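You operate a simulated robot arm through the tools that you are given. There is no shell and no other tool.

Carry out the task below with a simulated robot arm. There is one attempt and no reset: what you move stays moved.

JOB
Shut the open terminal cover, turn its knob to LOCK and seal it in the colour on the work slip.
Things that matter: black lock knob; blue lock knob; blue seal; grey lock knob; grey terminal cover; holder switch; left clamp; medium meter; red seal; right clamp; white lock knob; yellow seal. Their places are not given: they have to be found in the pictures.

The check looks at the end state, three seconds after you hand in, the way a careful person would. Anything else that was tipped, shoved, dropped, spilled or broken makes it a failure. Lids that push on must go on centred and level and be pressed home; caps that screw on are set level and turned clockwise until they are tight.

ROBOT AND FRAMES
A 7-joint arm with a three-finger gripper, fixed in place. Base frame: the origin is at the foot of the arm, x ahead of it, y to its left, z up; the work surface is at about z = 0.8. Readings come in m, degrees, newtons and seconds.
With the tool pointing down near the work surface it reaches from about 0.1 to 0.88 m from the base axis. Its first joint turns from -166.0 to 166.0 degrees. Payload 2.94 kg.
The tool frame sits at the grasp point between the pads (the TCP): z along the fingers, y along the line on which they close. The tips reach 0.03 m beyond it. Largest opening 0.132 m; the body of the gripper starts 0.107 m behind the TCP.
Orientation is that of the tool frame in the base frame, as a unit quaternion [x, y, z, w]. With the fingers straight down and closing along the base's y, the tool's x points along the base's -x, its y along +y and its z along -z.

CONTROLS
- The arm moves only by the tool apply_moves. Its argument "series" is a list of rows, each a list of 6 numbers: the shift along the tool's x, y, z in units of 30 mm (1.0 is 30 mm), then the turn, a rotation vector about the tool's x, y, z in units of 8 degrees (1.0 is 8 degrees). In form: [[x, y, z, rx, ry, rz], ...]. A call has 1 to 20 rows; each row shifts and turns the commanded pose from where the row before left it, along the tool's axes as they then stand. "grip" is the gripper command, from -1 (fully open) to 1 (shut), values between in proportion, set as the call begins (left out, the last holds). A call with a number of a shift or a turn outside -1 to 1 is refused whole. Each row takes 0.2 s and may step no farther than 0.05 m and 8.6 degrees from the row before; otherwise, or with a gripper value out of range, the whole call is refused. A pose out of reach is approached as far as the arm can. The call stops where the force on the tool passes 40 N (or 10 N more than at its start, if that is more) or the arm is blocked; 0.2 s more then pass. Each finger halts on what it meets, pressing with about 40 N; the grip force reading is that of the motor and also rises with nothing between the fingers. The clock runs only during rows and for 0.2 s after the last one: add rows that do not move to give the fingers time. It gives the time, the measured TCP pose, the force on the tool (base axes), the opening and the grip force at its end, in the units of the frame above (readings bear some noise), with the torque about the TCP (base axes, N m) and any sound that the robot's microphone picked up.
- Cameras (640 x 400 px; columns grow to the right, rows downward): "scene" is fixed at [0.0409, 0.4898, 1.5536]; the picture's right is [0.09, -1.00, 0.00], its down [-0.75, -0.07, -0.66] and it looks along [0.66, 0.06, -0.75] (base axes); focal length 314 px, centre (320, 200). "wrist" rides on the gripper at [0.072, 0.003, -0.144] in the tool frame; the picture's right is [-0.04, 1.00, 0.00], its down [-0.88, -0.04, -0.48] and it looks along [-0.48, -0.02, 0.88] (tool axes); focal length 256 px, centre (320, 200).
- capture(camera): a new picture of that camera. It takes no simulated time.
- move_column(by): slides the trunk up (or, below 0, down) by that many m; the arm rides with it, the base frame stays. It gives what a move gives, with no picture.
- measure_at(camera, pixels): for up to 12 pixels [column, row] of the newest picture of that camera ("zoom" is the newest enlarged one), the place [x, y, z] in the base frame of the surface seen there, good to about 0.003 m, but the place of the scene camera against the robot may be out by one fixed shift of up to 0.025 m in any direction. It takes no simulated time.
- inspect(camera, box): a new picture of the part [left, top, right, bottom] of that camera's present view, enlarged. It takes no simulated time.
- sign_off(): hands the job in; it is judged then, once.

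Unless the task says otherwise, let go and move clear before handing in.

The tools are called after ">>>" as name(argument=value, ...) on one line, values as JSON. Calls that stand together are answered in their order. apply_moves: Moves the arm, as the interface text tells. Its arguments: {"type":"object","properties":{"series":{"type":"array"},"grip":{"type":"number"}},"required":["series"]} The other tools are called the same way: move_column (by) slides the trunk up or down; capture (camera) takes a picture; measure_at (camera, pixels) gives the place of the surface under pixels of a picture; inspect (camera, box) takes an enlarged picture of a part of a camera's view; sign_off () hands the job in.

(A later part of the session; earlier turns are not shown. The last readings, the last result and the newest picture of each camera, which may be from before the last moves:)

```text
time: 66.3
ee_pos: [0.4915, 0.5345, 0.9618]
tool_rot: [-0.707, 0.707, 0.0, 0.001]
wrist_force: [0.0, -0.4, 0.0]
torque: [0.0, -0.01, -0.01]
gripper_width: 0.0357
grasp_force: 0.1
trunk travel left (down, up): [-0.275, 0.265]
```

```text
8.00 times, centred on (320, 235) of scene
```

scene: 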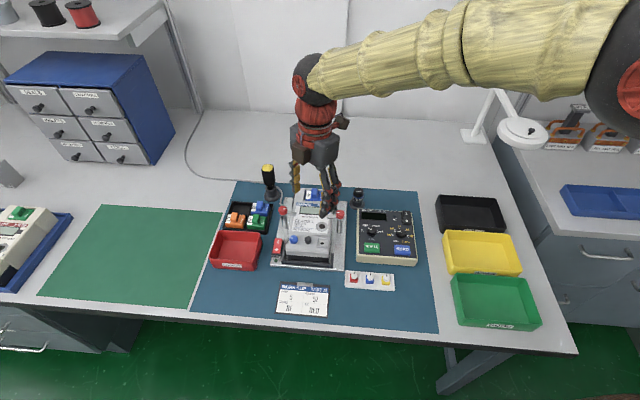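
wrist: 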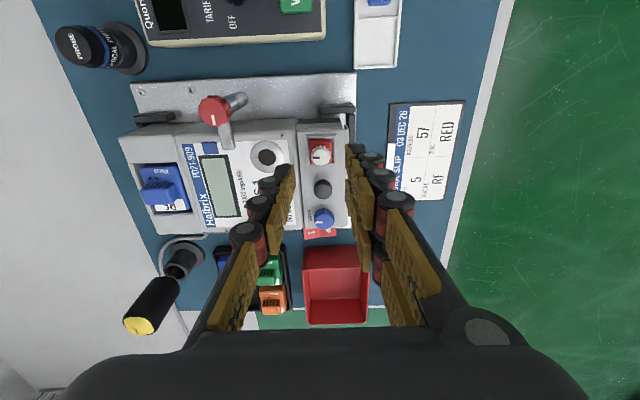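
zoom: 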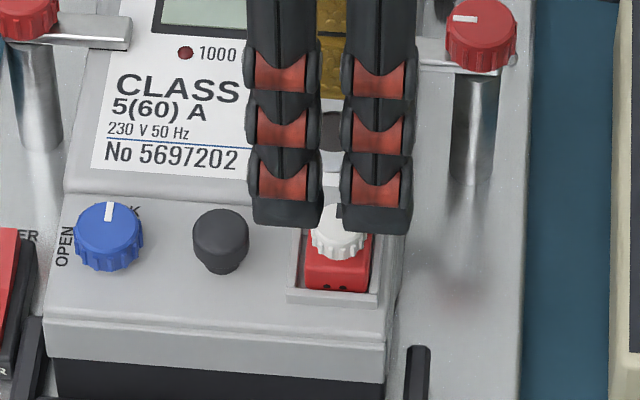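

The seal sits inside the seat, upright and square (wrist zoom (325,255)). I'll measure its height to see whether it is fully home.

>>> measure_at(camera="wrist", pixels=[[320, 157], [316, 155], [324, 155], [320, 143], [314, 143], [326, 143], [320, 140], [308, 150], [332, 148], [300, 160], [320, 175], [336, 165]])

>>> inspect(camera="wrist", box=[300, 128, 340, 168])

```text
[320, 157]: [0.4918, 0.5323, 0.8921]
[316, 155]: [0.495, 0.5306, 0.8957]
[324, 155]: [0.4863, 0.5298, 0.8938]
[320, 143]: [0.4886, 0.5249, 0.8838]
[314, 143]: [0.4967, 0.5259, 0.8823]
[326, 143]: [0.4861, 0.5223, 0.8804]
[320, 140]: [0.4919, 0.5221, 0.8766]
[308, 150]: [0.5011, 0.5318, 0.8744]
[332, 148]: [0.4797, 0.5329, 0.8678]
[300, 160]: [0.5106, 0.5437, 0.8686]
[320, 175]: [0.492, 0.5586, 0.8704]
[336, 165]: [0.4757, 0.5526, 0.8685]
```

```text
10.00 times, centred on (320, 148) of wrist
```

zoom: 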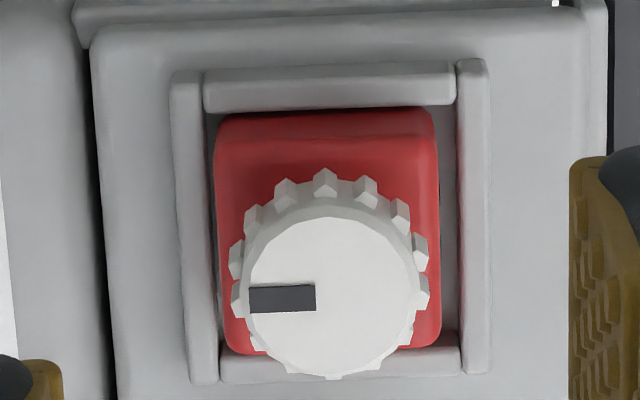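

The knob top reads z≈0.894, about 24 mm above the seat floor, which matches how it stood in the tray. I'll close the fingers and press on its top to be sure it is home.

>>> apply_moves(series=[[0, 0, 0, 0, 0, 0], [0, 0, 0, 0, 0, 0], [0, 0, 0, 0, 0, 0], [0, 0, 0.5, 0, 0, 0], [0, 0, 0.5, 0, 0, 0], [0, 0, 0, 0, 0, 0]], grip=1)

>>> apply_moves(series=[[0, 0, 0.06, 0, 0, 0], [0, 0, 0.06, 0, 0, 0], [0, 0, 0.06, 0, 0, 0], [0, 0, 0.06, 0, 0, 0], [0, 0, 0.06, 0, 0, 0], [0, 0, 0.06, 0, 0, 0]])

```text
time: 67.7
ee_pos: [0.4903, 0.5352, 0.9282]
tool_rot: [0.707, -0.707, 0.001, 0.001]
wrist_force: [-0.1, -0.6, -0.3]
torque: [-0.01, -0.03, 0.02]
gripper_width: 0.0003
grasp_force: 28.4
trunk travel left (down, up): [-0.275, 0.265]
```

```text
time: 69.1
ee_pos: [0.4909, 0.5348, 0.9218]
tool_rot: [-0.707, 0.707, 0.0, 0.001]
wrist_force: [-0.4, -1.0, 2.7]
torque: [-0.02, 0.01, 0.01]
gripper_width: 0.0058
grasp_force: 13.3
trunk travel left (down, up): [-0.275, 0.265]
```

The fingers were spread to 5.8 mm with little force, so they may be riding over the knob's edge. I'll lift off and look before doing more.

>>> apply_moves(series=[[0, 0, -0.3, 0, 0, 0], [0, 0, -0.7, 0, 0, 0], [0, 0, -0.6, 0, 0, 0], [0, 0, 0, 0, 0, 0]])

>>> inspect(camera="wrist", box=[272, 100, 368, 180])

>>> inspect(camera="scene", box=[284, 210, 356, 260])

```text
time: 70.1
ee_pos: [0.4914, 0.5351, 0.9689]
tool_rot: [-0.707, 0.707, 0.0, 0.0]
wrist_force: [-0.9, 0.6, 0.0]
torque: [-0.01, 0.0, 0.05]
gripper_width: 0.0
grasp_force: 14.4
trunk travel left (down, up): [-0.275, 0.265]
```

```text
5.00 times, centred on (320, 140) of wrist
```

zoom: 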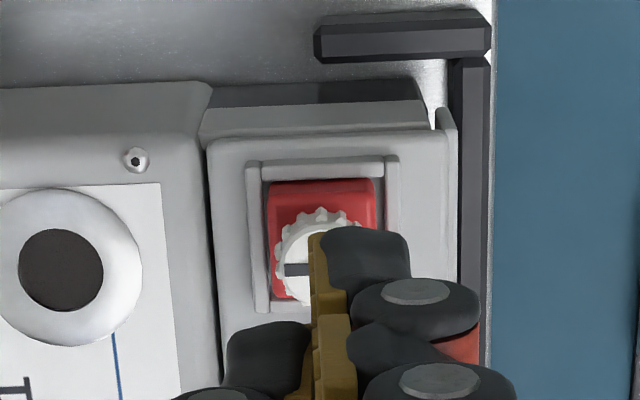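

```text
8.00 times, centred on (320, 235) of scene
```

zoom: 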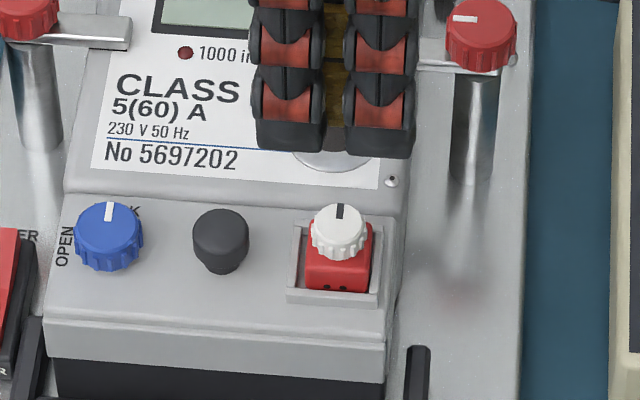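

The seal is still straight and seated, with its pointer unchanged. I'll instead take the white knob between the pads, press down through it and feel whether it turns. The tips will stay just above the handle's height, and I'll first shift about 1.2 mm to centre on the knob.

>>> apply_moves(series=[[-0.04, 0.03, 0, 0, 0, 0], [0, 0, 0, 0, 0, 0], [0, 0, 0, 0, 0, 0], [0, 0, 0.6, 0, 0, 0], [0, 0, 0.6, 0, 0, 0], [0, 0, 0.4, 0, 0, 0], [0, 0, 0, 0, 0, 0]], grip=0.455)

>>> inspect(camera="wrist", box=[288, 130, 352, 190])

>>> inspect(camera="scene", box=[284, 210, 356, 260])

```text
time: 71.7
ee_pos: [0.4901, 0.5381, 0.9209]
tool_rot: [0.707, -0.707, 0.0, 0.0]
wrist_force: [-0.2, 0.2, -0.7]
torque: [0.0, -0.01, -0.03]
gripper_width: 0.0359
grasp_force: 0.1
trunk travel left (down, up): [-0.275, 0.265]
```

```text
6.67 times, centred on (320, 160) of wrist
```

zoom: 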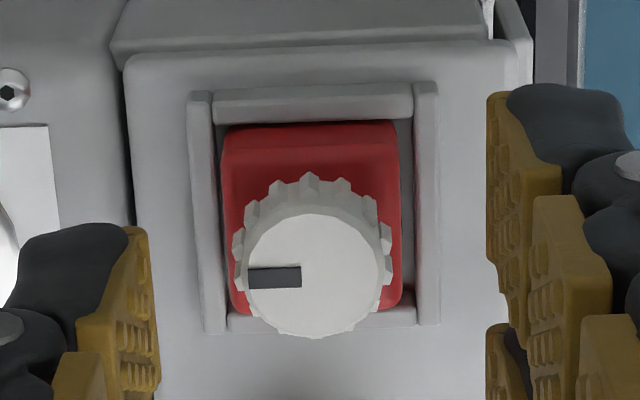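

```text
8.00 times, centred on (320, 235) of scene
```

zoom: 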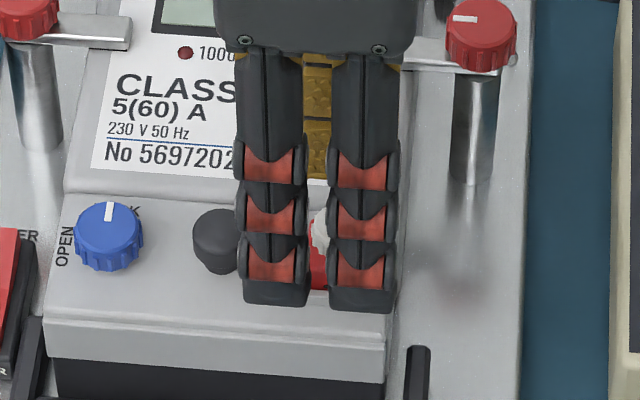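

The picture shows the knob about 2.3 mm off along tool x (its centre at zoom row 273, expected row 293), so I'll correct that and check again before closing.

>>> apply_moves(series=[[0.07, -0.02, 0, 0, 0, 0], [0, 0, 0, 0, 0, 0], [0, 0, 0, 0, 0, 0]])

>>> inspect(camera="wrist", box=[288, 130, 352, 190])

```text
time: 72.5
ee_pos: [0.4892, 0.5343, 0.9204]
tool_rot: [-0.707, 0.707, 0.0, 0.0]
wrist_force: [0.3, 0.0, -0.2]
torque: [-0.02, -0.03, 0.0]
gripper_width: 0.0356
grasp_force: 0.0
trunk travel left (down, up): [-0.275, 0.265]
```

```text
6.67 times, centred on (320, 160) of wrist
```

zoom: 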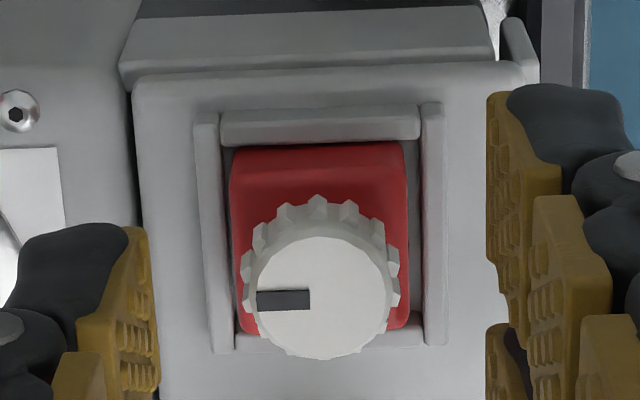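

The knob is now centred at zoom (320,296), between pads at columns 157 and 487. I'll close on it.

>>> apply_moves(series=[[0, 0, 0, 0, 0, 0], [0, 0, 0, 0, 0, 0], [0, 0, 0, 0, 0, 0], [0, 0, 0, 0, 0, 0]], grip=1)

>>> inspect(camera="wrist", box=[288, 130, 352, 190])

```text
time: 73.5
ee_pos: [0.4907, 0.5361, 0.9198]
tool_rot: [-0.707, 0.708, -0.001, 0.0]
wrist_force: [0.6, 0.0, -0.5]
torque: [0.03, 0.02, -0.02]
gripper_width: 0.0131
grasp_force: 13.8
trunk travel left (down, up): [-0.275, 0.265]
```

```text
6.67 times, centred on (320, 160) of wrist
```

zoom: 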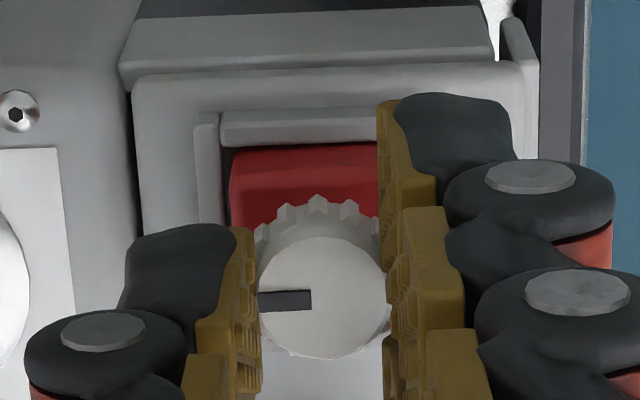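

The pads are on the white knob (13.1 mm). I'll press down gently through it, watching for force, any drop or a click.

>>> apply_moves(series=[[0, 0, 0.03, 0, 0, 0], [0, 0, 0.03, 0, 0, 0], [0, 0, 0.03, 0, 0, 0], [0, 0, 0, 0, 0, 0]])

```text
time: 74.5
ee_pos: [0.4904, 0.5353, 0.9171]
tool_rot: [0.707, -0.707, 0.0, -0.002]
wrist_force: [1.1, -1.4, 10.5]
torque: [-0.09, 0.01, -0.01]
gripper_width: 0.013
grasp_force: 13.4
trunk travel left (down, up): [-0.275, 0.265]
```

The press met about 10 N. I'll add a little more to reach around 20 N.

>>> apply_moves(series=[[0, 0, 0.03, 0, 0, 0], [0, 0, 0.03, 0, 0, 0], [0, 0, 0, 0, 0, 0]])

>>> inspect(camera="wrist", box=[288, 130, 352, 190])

```text
time: 75.3
ee_pos: [0.491, 0.5352, 0.9164]
tool_rot: [0.707, -0.707, -0.001, -0.002]
wrist_force: [1.3, -1.2, 10.5]
torque: [-0.03, -0.06, 0.02]
gripper_width: 0.0126
grasp_force: 14.2
trunk travel left (down, up): [-0.275, 0.265]
```

```text
6.67 times, centred on (320, 160) of wrist
```

zoom: 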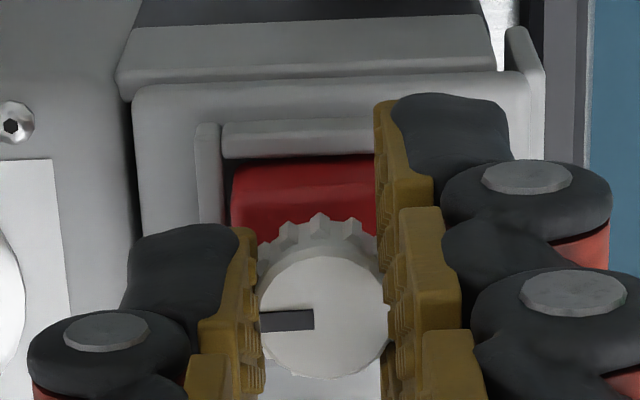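

The pads slide on the knob at about 10 N while the seal stays put, so it is bottomed. I'll try a small 16° clockwise twist, which stays clear of the handle, to see whether the knob turns on the seal.

>>> apply_moves(series=[[0, 0, -0.06, 0, 0, 0], [0, 0, 0, 0, 0, 0.5], [0, 0, 0, 0, 0, 0.5], [0, 0, 0, 0, 0, 0.5], [0, 0, 0, 0, 0, 0.5], [0, 0, 0, 0, 0, 0]])

>>> inspect(camera="wrist", box=[288, 130, 352, 190])

>>> inspect(camera="scene", box=[284, 210, 356, 260])

```text
time: 76.7
ee_pos: [0.4902, 0.5335, 0.9173]
tool_rot: [-0.603, 0.798, 0.0, 0.001]
wrist_force: [-0.5, -0.6, -0.4]
torque: [0.0, 0.04, -0.03]
gripper_width: 0.0126
grasp_force: 13.9
trunk travel left (down, up): [-0.275, 0.265]
```

```text
6.67 times, centred on (320, 160) of wrist
```

zoom: 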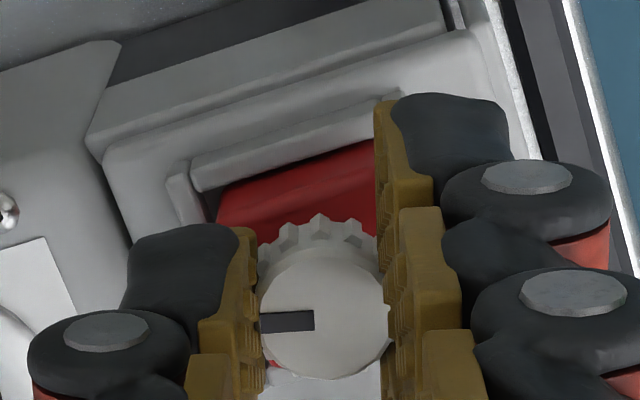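

```text
8.00 times, centred on (320, 235) of scene
```

zoom: 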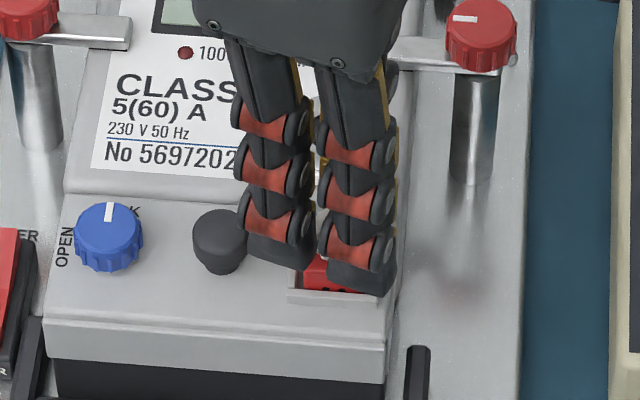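

The knob turned freely while the red body stayed square in the seat, so this is a twist seal that must be turned clockwise to lock. I'll release, lift and re-approach from about −165°, where a long clockwise turn keeps the finger pair away from the handle.

>>> apply_moves(series=[[0, 0, 0, 0, 0, 0], [0, 0, 0, 0, 0, 0], [0, 0, -0.3, 0, 0, 0], [0, 0, -0.6, 0, 0, 0], [0, 0, -0.6, 0, 0, 0], [0, 0, 0, 0, 0, 0]], grip=0.636)

>>> inspect(camera="wrist", box=[272, 100, 368, 180])

>>> apply_moves(series=[[0, 0, 0, 0, 0, -0.95], [0, 0, 0, 0, 0, -0.95], [0, 0, 0, 0, 0, -0.95], [0, 0, 0, 0, 0, -0.95], [0, 0, 0, 0, 0, -0.95], [0, 0, 0, 0, 0, -0.95], [0, 0, 0, 0, 0, -0.95], [0, 0, 0, 0, 0, -0.95], [0, 0, 0, 0, 0, -0.95], [0, 0, 0, 0, 0, -0.95], [0, 0, 0, 0, 0, -0.95], [0, 0, 0, 0, 0, -0.9], [0, 0, 0, 0, 0, 0]])

>>> inspect(camera="wrist", box=[272, 100, 368, 180])

```text
time: 78.1
ee_pos: [0.4922, 0.5345, 0.9613]
tool_rot: [-0.602, 0.799, -0.001, -0.001]
wrist_force: [-0.1, 0.0, -0.2]
torque: [0.0, 0.02, 0.02]
gripper_width: 0.0239
grasp_force: 0.0
trunk travel left (down, up): [-0.275, 0.265]
```

```text
5.00 times, centred on (320, 140) of wrist
```

zoom: 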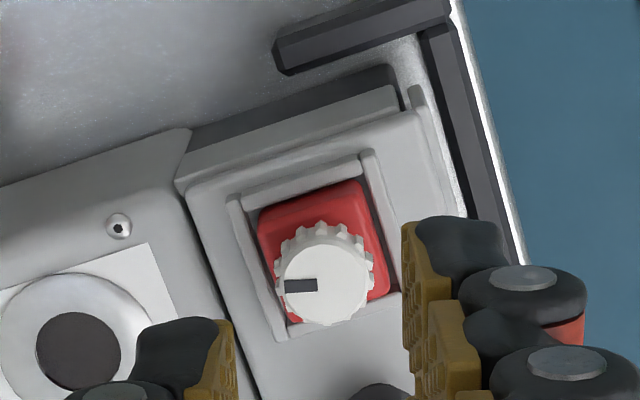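

```text
time: 80.9
ee_pos: [0.4899, 0.5347, 0.9622]
tool_rot: [0.991, -0.132, 0.0, 0.0]
wrist_force: [-0.3, 0.1, 0.2]
torque: [-0.01, 0.01, -0.01]
gripper_width: 0.0242
grasp_force: 0.1
trunk travel left (down, up): [-0.275, 0.265]
```

```text
5.00 times, centred on (320, 140) of wrist
```

zoom: 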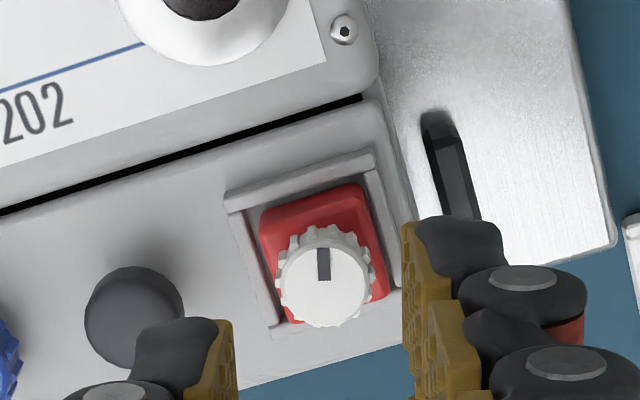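

I'm at −165°, with the pointer rotated relative to the body as expected and the body still square in its seat. I'll lower to just above the handle's height and check the centring.

>>> apply_moves(series=[[0, 0, 0.6, 0, 0, 0], [0, 0, 0.5, 0, 0, 0], [0, 0, 0.2, 0, 0, 0], [0, 0, 0, 0, 0, 0]])

>>> inspect(camera="wrist", box=[288, 130, 352, 190])

```text
time: 81.9
ee_pos: [0.4897, 0.534, 0.9227]
tool_rot: [0.991, -0.133, 0.0, -0.001]
wrist_force: [0.0, -0.6, -0.2]
torque: [-0.01, -0.03, -0.01]
gripper_width: 0.0242
grasp_force: 0.0
trunk travel left (down, up): [-0.275, 0.265]
```

```text
6.67 times, centred on (320, 160) of wrist
```

zoom: 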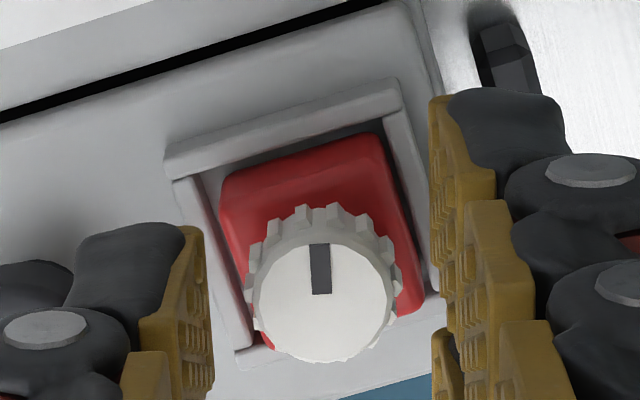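

The knob is centred at (322,298). I'll lower 3 mm, keeping the tips just above handle height, and close.

>>> apply_moves(series=[[0, 0, 0.1, 0, 0, 0], [0, 0, 0, 0, 0, 0]])

>>> apply_moves(series=[[0, 0, 0, 0, 0, 0], [0, 0, 0, 0, 0, 0], [0, 0, 0, 0, 0, 0]], grip=1)

>>> inspect(camera="wrist", box=[288, 130, 352, 190])

```text
time: 82.5
ee_pos: [0.4905, 0.534, 0.9201]
tool_rot: [0.991, -0.131, 0.0, 0.0]
wrist_force: [0.1, 0.4, 1.0]
torque: [-0.01, -0.03, 0.0]
gripper_width: 0.0241
grasp_force: 0.0
trunk travel left (down, up): [-0.275, 0.265]
```

```text
time: 83.3
ee_pos: [0.4908, 0.5348, 0.9198]
tool_rot: [0.991, -0.133, 0.0, -0.001]
wrist_force: [-0.8, 0.2, 1.5]
torque: [0.01, -0.02, -0.03]
gripper_width: 0.0117
grasp_force: 13.9
trunk travel left (down, up): [-0.275, 0.265]
```

```text
6.67 times, centred on (320, 160) of wrist
```

zoom: 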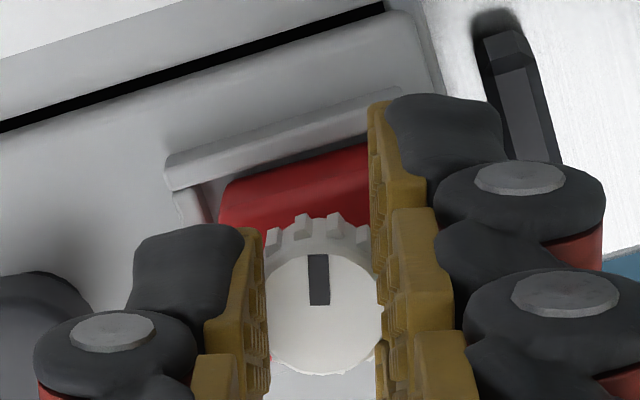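

The knob is gripped. I'll settle 1.8 mm lower for a better hold and turn clockwise, checking after the first 48°.

>>> apply_moves(series=[[0, 0, 0.03, 0, 0, 0], [0, 0, 0.03, 0, 0, 0], [0, 0, 0, 0, 0, 0.6], [0, 0, 0, 0, 0, 0.6], [0, 0, 0, 0, 0, 0.6], [0, 0, 0, 0, 0, 0.6], [0, 0, 0, 0, 0, 0.6], [0, 0, 0, 0, 0, 0.6], [0, 0, 0, 0, 0, 0.6], [0, 0, 0, 0, 0, 0.6], [0, 0, 0, 0, 0, 0.6], [0, 0, 0, 0, 0, 0.6], [0, 0, 0, 0, 0, 0]])

>>> inspect(camera="wrist", box=[288, 130, 352, 190])

```text
time: 86.1
ee_pos: [0.4905, 0.5337, 0.9192]
tool_rot: [0.851, -0.524, -0.001, -0.001]
wrist_force: [-0.2, 0.5, 21.6]
torque: [0.01, 0.03, -0.05]
gripper_width: 0.0058
grasp_force: 14.0
trunk travel left (down, up): [-0.275, 0.265]
```

```text
6.67 times, centred on (320, 160) of wrist
```

zoom: 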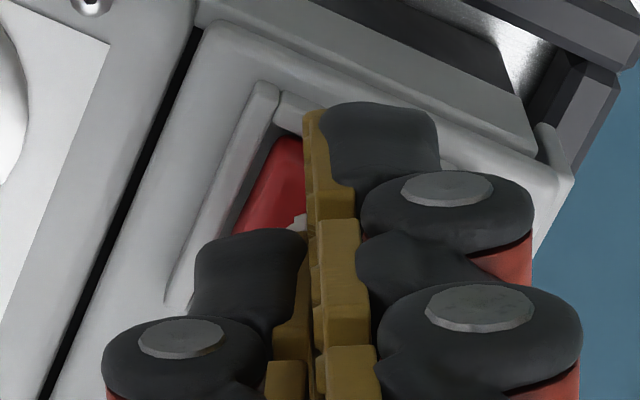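

The fingers slipped off the knob top (width fell to 5.8 mm, 21 N downward load). I'll lift off and inspect before regripping lower.

>>> apply_moves(series=[[0, 0, -0.3, 0, 0, 0], [0, 0, -0.6, 0, 0, 0], [0, 0, -0.6, 0, 0, 0], [0, 0, 0, 0, 0, 0]])

>>> apply_moves(series=[[0, 0, 0, 0, 0, 0], [0, 0, 0, 0, 0, 0], [0, 0, 0, 0, 0, 0]], grip=0.636)

>>> inspect(camera="wrist", box=[288, 120, 352, 180])

>>> inspect(camera="scene", box=[284, 210, 356, 260])

```text
time: 87.1
ee_pos: [0.4898, 0.5343, 0.9626]
tool_rot: [0.852, -0.524, 0.0, 0.0]
wrist_force: [0.9, 0.3, 0.0]
torque: [0.01, -0.02, 0.04]
gripper_width: 0.0
grasp_force: 13.9
trunk travel left (down, up): [-0.275, 0.265]
```

```text
time: 87.9
ee_pos: [0.4906, 0.5346, 0.9642]
tool_rot: [0.852, -0.523, 0.0, 0.0]
wrist_force: [-0.1, -0.1, 0.0]
torque: [0.0, 0.03, 0.0]
gripper_width: 0.0242
grasp_force: 0.1
trunk travel left (down, up): [-0.275, 0.265]
```

```text
6.67 times, centred on (320, 150) of wrist
```

zoom: 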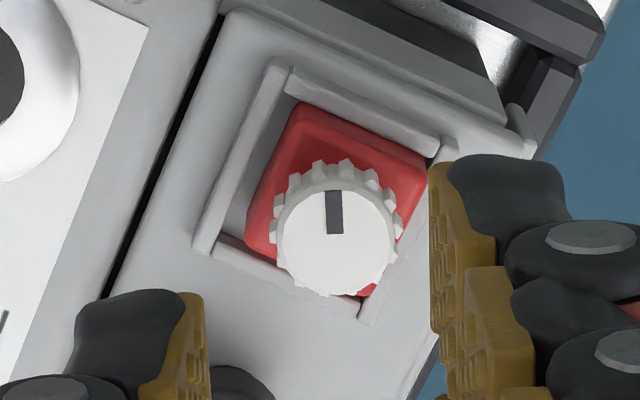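

```text
8.00 times, centred on (320, 235) of scene
```

zoom: 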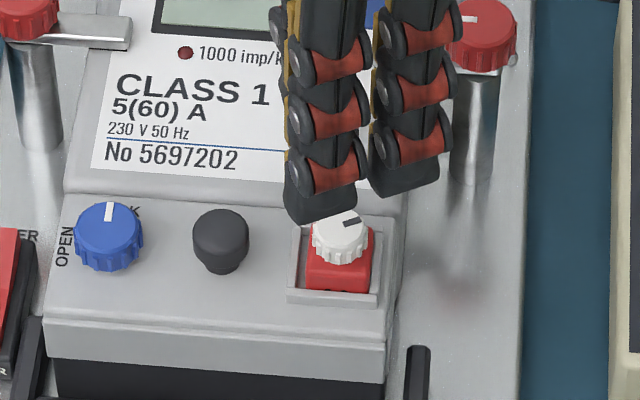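

The white knob's pointer has turned about 60° clockwise, and the body is still seated and square. I'll regrip from here with the tips lower (TCP z≈0.915), since this angle is clear of the handle.

>>> apply_moves(series=[[0, 0.027, 0.6, 0, 0, 0], [0, 0, 0.5, 0, 0, 0], [0, 0, 0.3, 0, 0, 0], [0, 0, 0.22, 0, 0, 0], [0, 0, 0, 0, 0, 0]])

>>> inspect(camera="wrist", box=[288, 130, 352, 190])

```text
time: 89.1
ee_pos: [0.49, 0.5342, 0.9141]
tool_rot: [0.852, -0.524, 0.0, 0.0]
wrist_force: [0.3, 0.1, -0.1]
torque: [0.01, 0.02, 0.0]
gripper_width: 0.024
grasp_force: 0.0
trunk travel left (down, up): [-0.275, 0.265]
```

```text
6.67 times, centred on (320, 160) of wrist
```

zoom: 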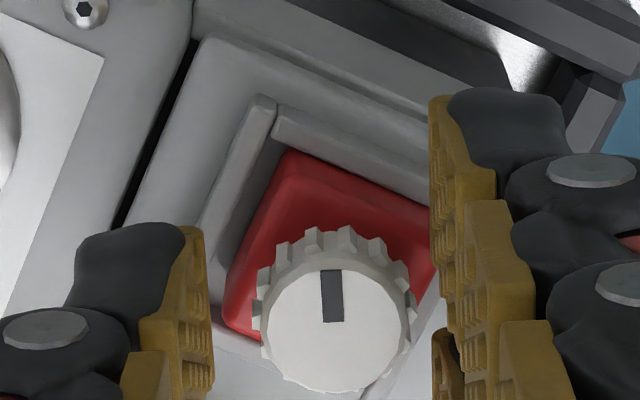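

The knob sits about 1.3 mm to the right of the pads' midpoint (335 against 322), so I'll shift to centre it and then close.

>>> apply_moves(series=[[0, 0.043, 0, 0, 0, 0], [0, 0, 0, 0, 0, 0]])

>>> apply_moves(series=[[0, 0, 0, 0, 0, 0], [0, 0, 0, 0, 0, 0], [0, 0, 0, 0, 0, 0]], grip=1)

>>> inspect(camera="wrist", box=[288, 130, 352, 190])

```text
time: 89.7
ee_pos: [0.4889, 0.5324, 0.9151]
tool_rot: [0.852, -0.524, 0.0, -0.002]
wrist_force: [-0.4, 0.2, -0.9]
torque: [0.0, 0.0, -0.02]
gripper_width: 0.0241
grasp_force: 0.0
trunk travel left (down, up): [-0.275, 0.265]
```

```text
time: 90.5
ee_pos: [0.4892, 0.5335, 0.9154]
tool_rot: [0.852, -0.524, -0.001, 0.0]
wrist_force: [0.1, -0.2, 0.4]
torque: [0.04, 0.0, -0.06]
gripper_width: 0.0123
grasp_force: 13.8
trunk travel left (down, up): [-0.275, 0.265]
```

```text
6.67 times, centred on (320, 160) of wrist
```

zoom: 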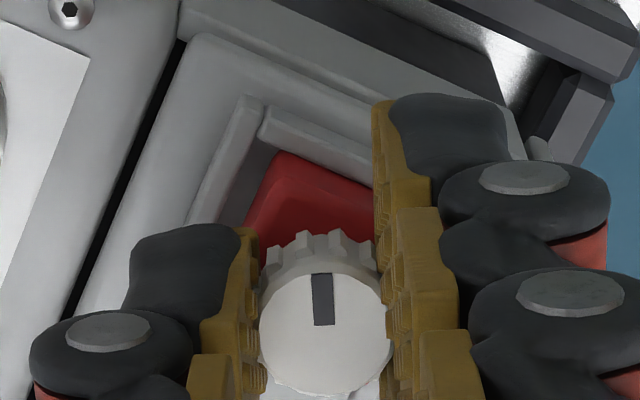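

The knob is well gripped (12.3 mm). I'll turn a further 28° clockwise.

>>> apply_moves(series=[[0, 0, 0, 0, 0, 0.5], [0, 0, 0, 0, 0, 0.5], [0, 0, 0, 0, 0, 0.5], [0, 0, 0, 0, 0, 0.5], [0, 0, 0, 0, 0, 0.5], [0, 0, 0, 0, 0, 0.5], [0, 0, 0, 0, 0, 0.5], [0, 0, 0, 0, 0, 0]])

>>> inspect(camera="wrist", box=[288, 130, 352, 190])

>>> inspect(camera="scene", box=[284, 210, 356, 260])

```text
time: 92.3
ee_pos: [0.4888, 0.5325, 0.9162]
tool_rot: [-0.7, 0.714, 0.0, 0.001]
wrist_force: [1.0, 0.1, -0.8]
torque: [0.01, -0.06, 0.01]
gripper_width: 0.012
grasp_force: 13.9
trunk travel left (down, up): [-0.275, 0.265]
```

```text
6.67 times, centred on (320, 160) of wrist
```

zoom: 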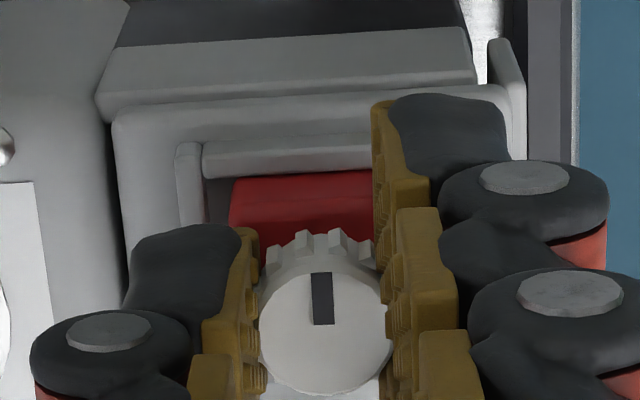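

```text
8.00 times, centred on (320, 235) of scene
```

zoom: 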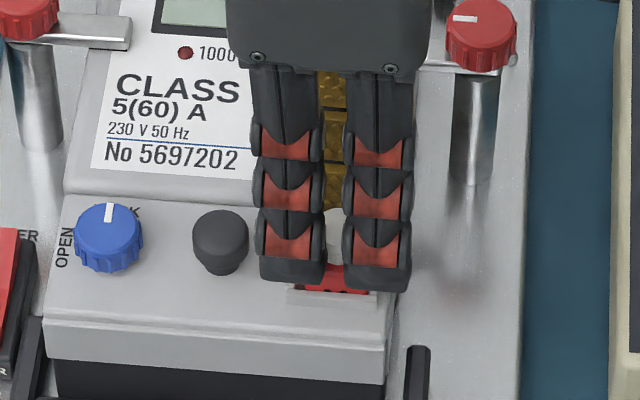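

The pointer now faces −y, about 90° from where it began, with no resistance yet. I'll turn another 12° to find out whether there is a stop.

>>> apply_moves(series=[[0, 0, 0, 0, 0, 0.5], [0, 0, 0, 0, 0, 0.5], [0, 0, 0, 0, 0, 0.5], [0, 0, 0, 0, 0, 0]])

>>> inspect(camera="wrist", box=[288, 130, 352, 190])

```text
time: 93.3
ee_pos: [0.4886, 0.5336, 0.9154]
tool_rot: [-0.621, 0.784, -0.001, 0.0]
wrist_force: [2.4, -0.2, -1.1]
torque: [-0.05, -0.08, -0.01]
gripper_width: 0.0123
grasp_force: 14.0
trunk travel left (down, up): [-0.275, 0.265]
```

```text
6.67 times, centred on (320, 160) of wrist
```

zoom: 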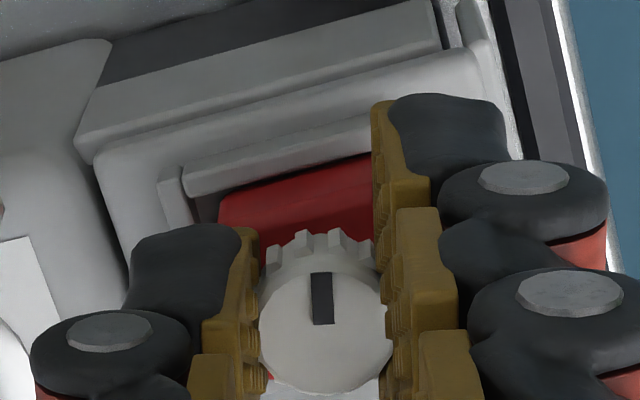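

The knob still turns freely at about 100° and the body holds still. I'll release, look at it, and take another clockwise bite starting from −150°.

>>> apply_moves(series=[[0, 0, 0, 0, 0, 0], [0, 0, 0, 0, 0, 0], [0, 0, -0.3, 0, 0, 0], [0, 0, -0.6, 0, 0, 0], [0, 0, -0.6, 0, 0, 0], [0, 0, 0, 0, 0, 0]], grip=0.69)

>>> capture(camera="wrist")

>>> inspect(camera="wrist", box=[288, 120, 352, 180])

>>> measure_at(camera="wrist", pixels=[[321, 155], [321, 158], [324, 157], [319, 158], [316, 144], [322, 142]])

>>> inspect(camera="scene", box=[304, 230, 344, 255])

```text
time: 94.7
ee_pos: [0.4888, 0.5326, 0.9593]
tool_rot: [-0.622, 0.783, 0.0, -0.001]
wrist_force: [-0.3, -0.4, 0.2]
torque: [-0.03, 0.0, -0.02]
gripper_width: 0.0204
grasp_force: 0.0
trunk travel left (down, up): [-0.275, 0.265]
```

```text
taken
```

wrist: 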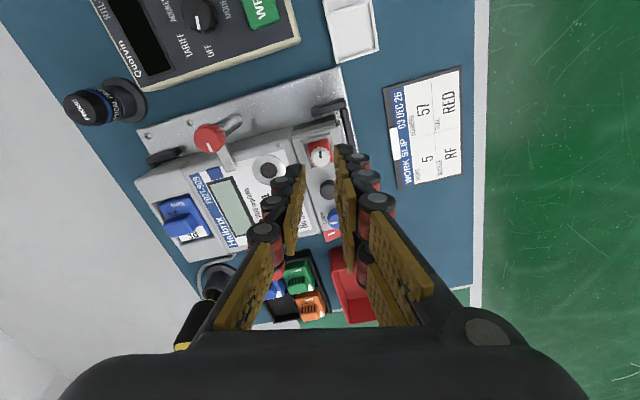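

```text
6.67 times, centred on (320, 150) of wrist
```

zoom: 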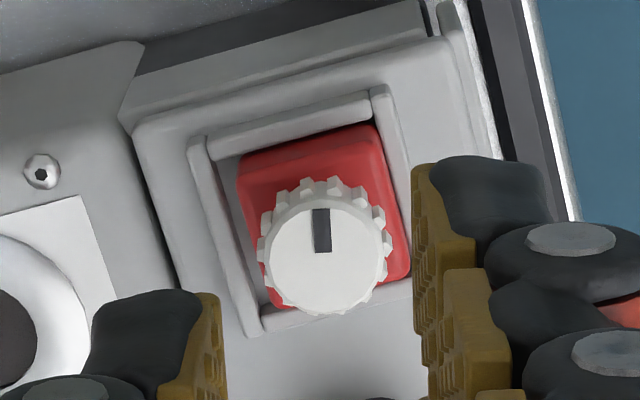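

```text
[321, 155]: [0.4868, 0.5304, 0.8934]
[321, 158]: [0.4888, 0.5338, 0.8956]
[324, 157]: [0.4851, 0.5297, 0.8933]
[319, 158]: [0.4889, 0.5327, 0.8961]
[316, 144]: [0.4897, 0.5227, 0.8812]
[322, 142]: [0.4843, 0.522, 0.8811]
```

```text
16.00 times, centred on (324, 242) of scene
```

zoom: 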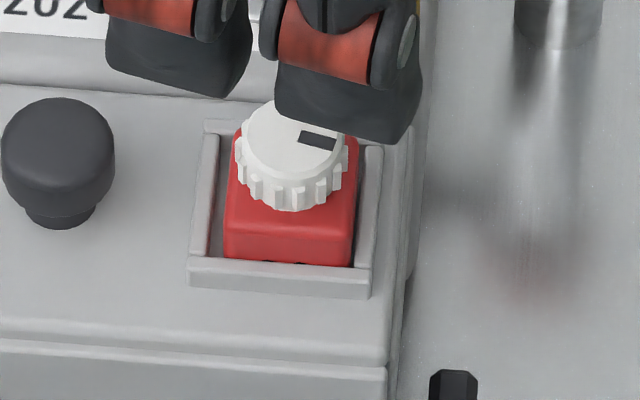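

The pointer is now about 105° clockwise of its start, and the seal body is still flat in the seat (z≈0.881 top), having shifted about 1 mm towards the front. I'll rotate to −150° for another clockwise bite.

>>> apply_moves(series=[[0, 0, 0, 0, 0, -0.915], [0, 0, 0, 0, 0, -0.915], [0, 0, 0, 0, 0, -0.915], [0, 0, 0, 0, 0, -0.915], [0, 0, 0, 0, 0, -0.915], [0, 0, 0, 0, 0, -0.915], [0, 0, 0, 0, 0, -0.915], [0, 0, 0, 0, 0, -0.915], [0, 0, 0, 0, 0, -0.915], [0, 0, 0, 0, 0, -0.915], [0, 0, 0.6, 0, 0, 0], [0, 0, 0.5, 0, 0, 0], [0, 0, 0, 0, 0, 0]])

>>> inspect(camera="wrist", box=[288, 130, 352, 190])

```text
time: 97.5
ee_pos: [0.4892, 0.5333, 0.9262]
tool_rot: [0.966, -0.259, 0.0, -0.001]
wrist_force: [0.2, -0.5, -0.4]
torque: [-0.03, -0.01, -0.02]
gripper_width: 0.0205
grasp_force: 0.0
trunk travel left (down, up): [-0.275, 0.265]
```

```text
6.67 times, centred on (320, 160) of wrist
```

zoom: 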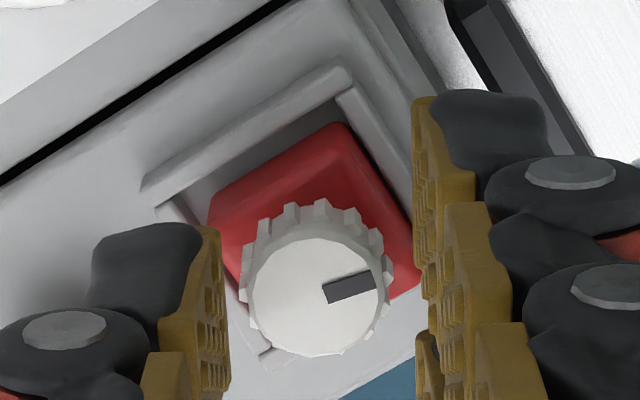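

The knob is centred between the pads within about 1 mm. I'll make a small correction, lower to z≈0.915, grip and turn 64° clockwise.

>>> apply_moves(series=[[-0.027, -0.02, 0.2, 0, 0, 0], [0, 0, 0.17, 0, 0, 0], [0, 0, 0, 0, 0, 0]])

>>> apply_moves(series=[[0, 0, 0, 0, 0, 0], [0, 0, 0, 0, 0, 0], [0, 0, 0, 0, 0, 0]], grip=1)

>>> inspect(camera="wrist", box=[288, 130, 352, 190])

```text
time: 98.3
ee_pos: [0.4884, 0.5338, 0.9153]
tool_rot: [0.966, -0.259, 0.0, 0.0]
wrist_force: [-0.3, 0.4, -0.3]
torque: [0.0, -0.01, -0.01]
gripper_width: 0.0204
grasp_force: 0.1
trunk travel left (down, up): [-0.275, 0.265]
```

```text
time: 99.1
ee_pos: [0.4881, 0.5343, 0.9163]
tool_rot: [0.966, -0.259, 0.0, 0.001]
wrist_force: [0.6, -0.1, -1.1]
torque: [0.01, -0.01, -0.02]
gripper_width: 0.0122
grasp_force: 14.0
trunk travel left (down, up): [-0.275, 0.265]
```

```text
6.67 times, centred on (320, 160) of wrist
```

zoom: 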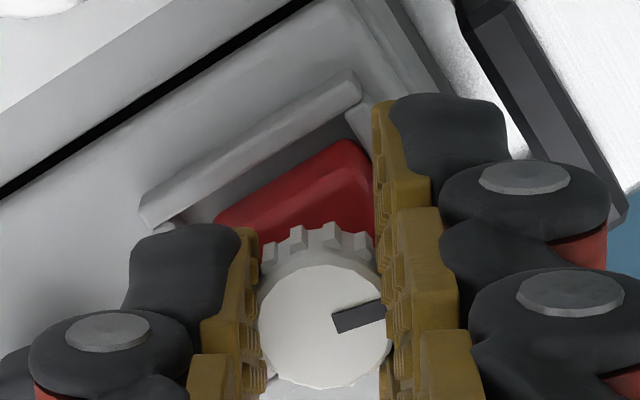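

The knob is gripped at −150° with its pointer at zoom (358,316). I'll turn 64° clockwise, watching whether the body or the grip reacts.

>>> apply_moves(series=[[0, 0, 0, 0, 0, 0.5], [0, 0, 0, 0, 0, 0.5], [0, 0, 0, 0, 0, 0.5], [0, 0, 0, 0, 0, 0.5], [0, 0, 0, 0, 0, 0.5], [0, 0, 0, 0, 0, 0.5], [0, 0, 0, 0, 0, 0.5], [0, 0, 0, 0, 0, 0.5]])

>>> inspect(camera="wrist", box=[288, 130, 352, 190])

>>> apply_moves(series=[[0, 0, 0, 0, 0, 0.5], [0, 0, 0, 0, 0, 0.5], [0, 0, 0, 0, 0, 0.5], [0, 0, 0, 0, 0, 0.5], [0, 0, 0, 0, 0, 0.5], [0, 0, 0, 0, 0, 0.5], [0, 0, 0, 0, 0, 0.5], [0, 0, 0, 0, 0, 0.5]])

>>> inspect(camera="wrist", box=[288, 130, 352, 190])

```text
time: 100.9
ee_pos: [0.4882, 0.535, 0.9159]
tool_rot: [0.857, -0.516, 0.0, 0.0]
wrist_force: [1.9, -0.4, -0.3]
torque: [-0.02, -0.06, 0.01]
gripper_width: 0.0122
grasp_force: 14.1
trunk travel left (down, up): [-0.275, 0.265]
```

```text
6.67 times, centred on (320, 160) of wrist
```

zoom: 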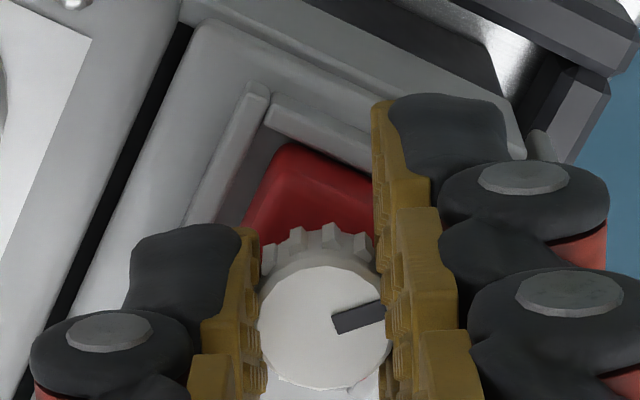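

```text
time: 102.7
ee_pos: [0.4882, 0.5349, 0.9164]
tool_rot: [-0.682, 0.731, 0.0, 0.0]
wrist_force: [1.1, -0.4, 0.3]
torque: [0.02, -0.02, 0.02]
gripper_width: 0.0122
grasp_force: 14.2
trunk travel left (down, up): [-0.275, 0.265]
```

```text
6.67 times, centred on (320, 160) of wrist
```

zoom: 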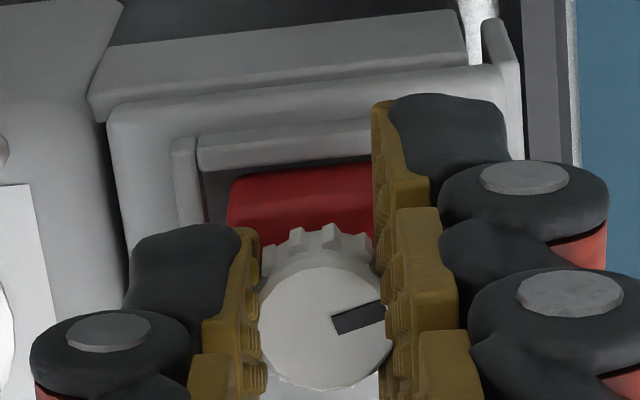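

The knob keeps turning freely, about 168° in all, and I've felt no stop. While I hold it I'll do a gentle 2 mm pull to learn whether the seal is actually held.

>>> apply_moves(series=[[0, 0, -0.035, 0, 0, 0], [0, 0, -0.035, 0, 0, 0], [0, 0, 0, 0, 0, 0]])

>>> inspect(camera="wrist", box=[288, 130, 352, 190])

```text
time: 103.5
ee_pos: [0.4892, 0.5339, 0.917]
tool_rot: [-0.682, 0.731, -0.001, 0.0]
wrist_force: [0.5, 0.0, -1.8]
torque: [0.03, -0.08, 0.03]
gripper_width: 0.0124
grasp_force: 14.0
trunk travel left (down, up): [-0.275, 0.265]
```

```text
6.67 times, centred on (320, 160) of wrist
```

zoom: 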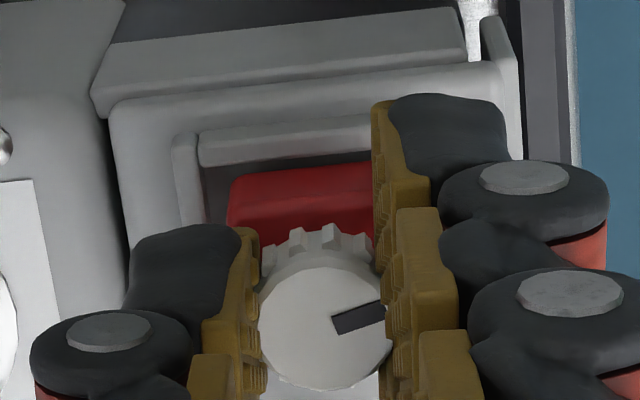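

The seal lifts with almost no force (−1.8 N), so it isn't held yet and the turning so far was idle. I'll re-centre it about 1 mm in the seat, press it down and turn clockwise under that pressure.

>>> apply_moves(series=[[0, -0.033, 0, 0, 0, 0], [0, 0, 0.035, 0, 0, 0], [0, 0, 0.035, 0, 0, 0], [0, 0, 0.03, 0, 0, 0], [0, 0, 0.03, 0, 0, 0], [0, 0, 0, 0, 0, 0]])

>>> inspect(camera="wrist", box=[288, 130, 352, 190])

```text
time: 104.9
ee_pos: [0.49, 0.5349, 0.9153]
tool_rot: [-0.683, 0.731, 0.0, 0.001]
wrist_force: [0.0, -1.6, 5.8]
torque: [-0.03, 0.04, 0.0]
gripper_width: 0.0123
grasp_force: 14.0
trunk travel left (down, up): [-0.275, 0.265]
```

```text
6.67 times, centred on (320, 160) of wrist
```

zoom: 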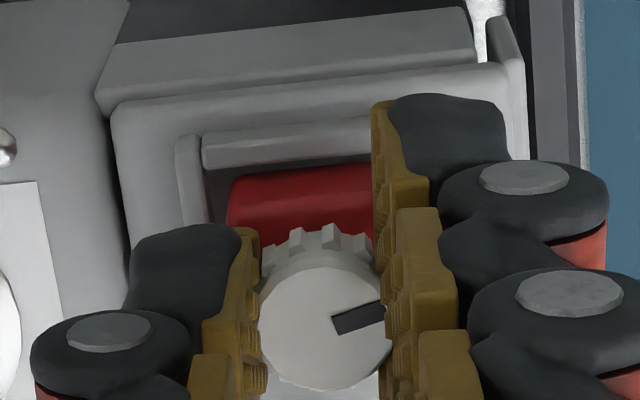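

The press is at about 6 N and the seal and cover seem to shift together, so the seal's pin is probably in the hole. I'll turn clockwise under this pressure and watch the torque and height.

>>> apply_moves(series=[[0, 0, 0, 0, 0, 0.4], [0, 0, 0, 0, 0, 0.4], [0, 0, 0, 0, 0, 0.4], [0, 0, 0, 0, 0, 0.4], [0, 0, 0, 0, 0, 0]])

>>> inspect(camera="wrist", box=[288, 130, 352, 190])

```text
time: 106.1
ee_pos: [0.4896, 0.5351, 0.9147]
tool_rot: [-0.596, 0.803, 0.0, 0.001]
wrist_force: [-0.2, 2.3, 10.8]
torque: [0.03, -0.02, 0.0]
gripper_width: 0.0123
grasp_force: 14.1
trunk travel left (down, up): [-0.275, 0.265]
```

```text
6.67 times, centred on (320, 160) of wrist
```

zoom: 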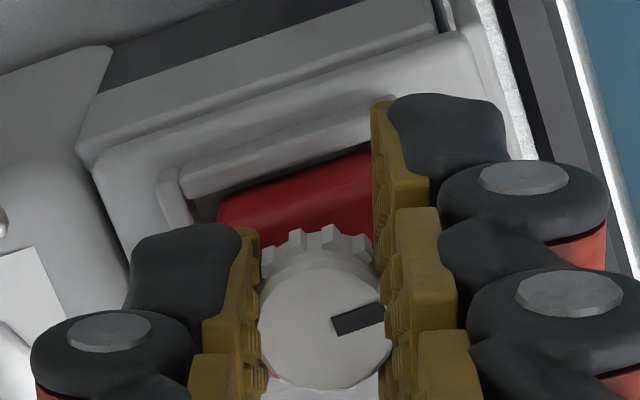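

It still turns with no torque (about 180° now). I'll release and lift for a clear look at the seal, the seat and the cover seam before deciding.

>>> apply_moves(series=[[0, 0, -0.05, 0, 0, 0], [0, 0, 0, 0, 0, 0]])

>>> apply_moves(series=[[0, 0, 0, 0, 0, 0], [0, 0, 0, 0, 0, 0], [0, 0, -0.3, 0, 0, 0], [0, 0, -0.6, 0, 0, 0], [0, 0, -0.9, 0, 0, 0], [0, 0, -0.9, 0, 0, 0], [0, 0, 0, 0, 0, 0]], grip=0.6)

>>> capture(camera="wrist")

>>> inspect(camera="wrist", box=[270, 100, 350, 180])

>>> inspect(camera="scene", box=[270, 220, 342, 265])

```text
time: 106.7
ee_pos: [0.4894, 0.5325, 0.916]
tool_rot: [-0.597, 0.802, 0.0, 0.0]
wrist_force: [1.2, -0.1, 4.2]
torque: [0.0, -0.08, 0.02]
gripper_width: 0.0121
grasp_force: 13.9
trunk travel left (down, up): [-0.275, 0.265]
```

```text
time: 108.3
ee_pos: [0.4888, 0.5342, 0.9956]
tool_rot: [-0.596, 0.803, 0.0, 0.0]
wrist_force: [0.2, -0.8, 0.3]
torque: [0.0, -0.01, -0.02]
gripper_width: 0.0264
grasp_force: 0.1
trunk travel left (down, up): [-0.275, 0.265]
```

```text
taken
```

wrist: 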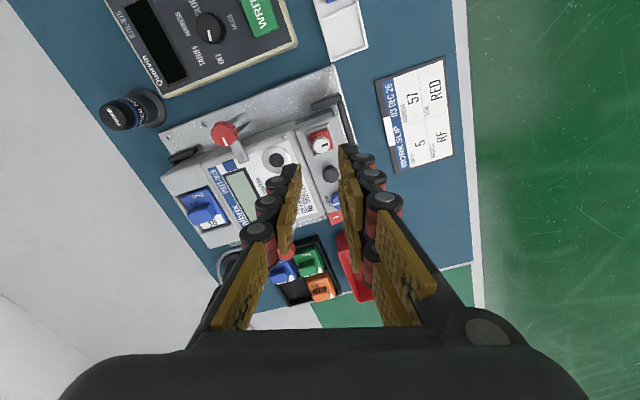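

```text
5.00 times, centred on (310, 140) of wrist
```

zoom: 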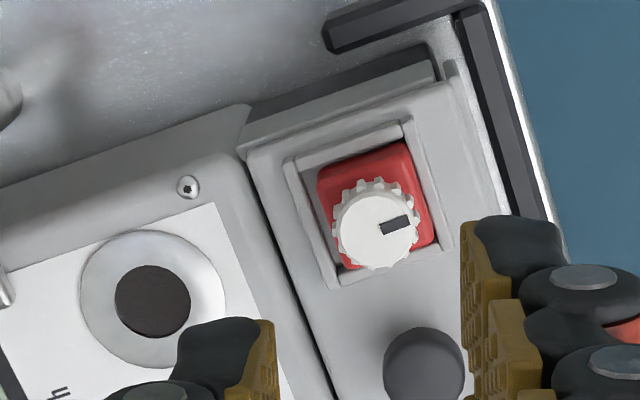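

```text
8.89 times, centred on (306, 242) of scene
```

zoom: 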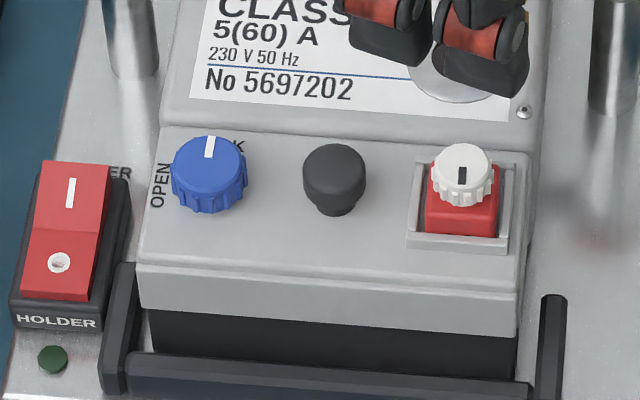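

The seal now points its mark at 180°, and it sits against the seat's front side with the cover still shut. It needs a firmer push home, so I'll return to −90°, re-centre it by gripping at the seat centre, and press harder with the tips bearing on the body top.

>>> apply_moves(series=[[0, 0, 0, 0, 0, -0.7], [0, 0, 0, 0, 0, -0.7], [0, 0, 0, 0, 0, -0.7], [-0.027, -0.047, 0.6, 0, 0, 0], [0, 0, 0.8, 0, 0, 0], [0, 0, 0.6, 0, 0, 0], [0, 0, 0.4, 0, 0, 0], [0, 0, 0.2, 0, 0, 0], [0, 0, 0, 0, 0, 0]])

>>> inspect(camera="wrist", box=[288, 130, 352, 190])

```text
time: 110.3
ee_pos: [0.4897, 0.534, 0.9199]
tool_rot: [-0.707, 0.707, 0.0, 0.001]
wrist_force: [0.0, -0.1, 0.2]
torque: [-0.01, 0.01, 0.03]
gripper_width: 0.0263
grasp_force: 0.1
trunk travel left (down, up): [-0.275, 0.265]
```

```text
6.67 times, centred on (320, 160) of wrist
```

zoom: 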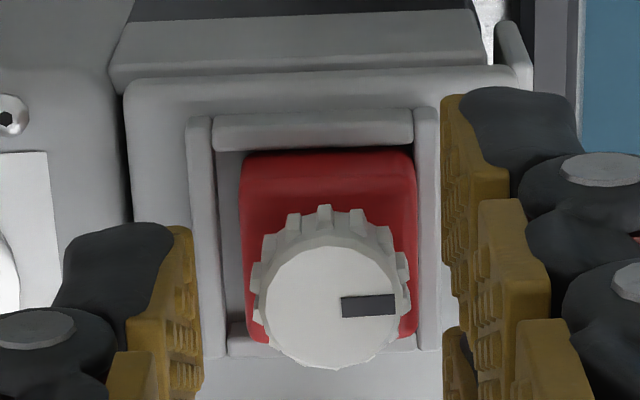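

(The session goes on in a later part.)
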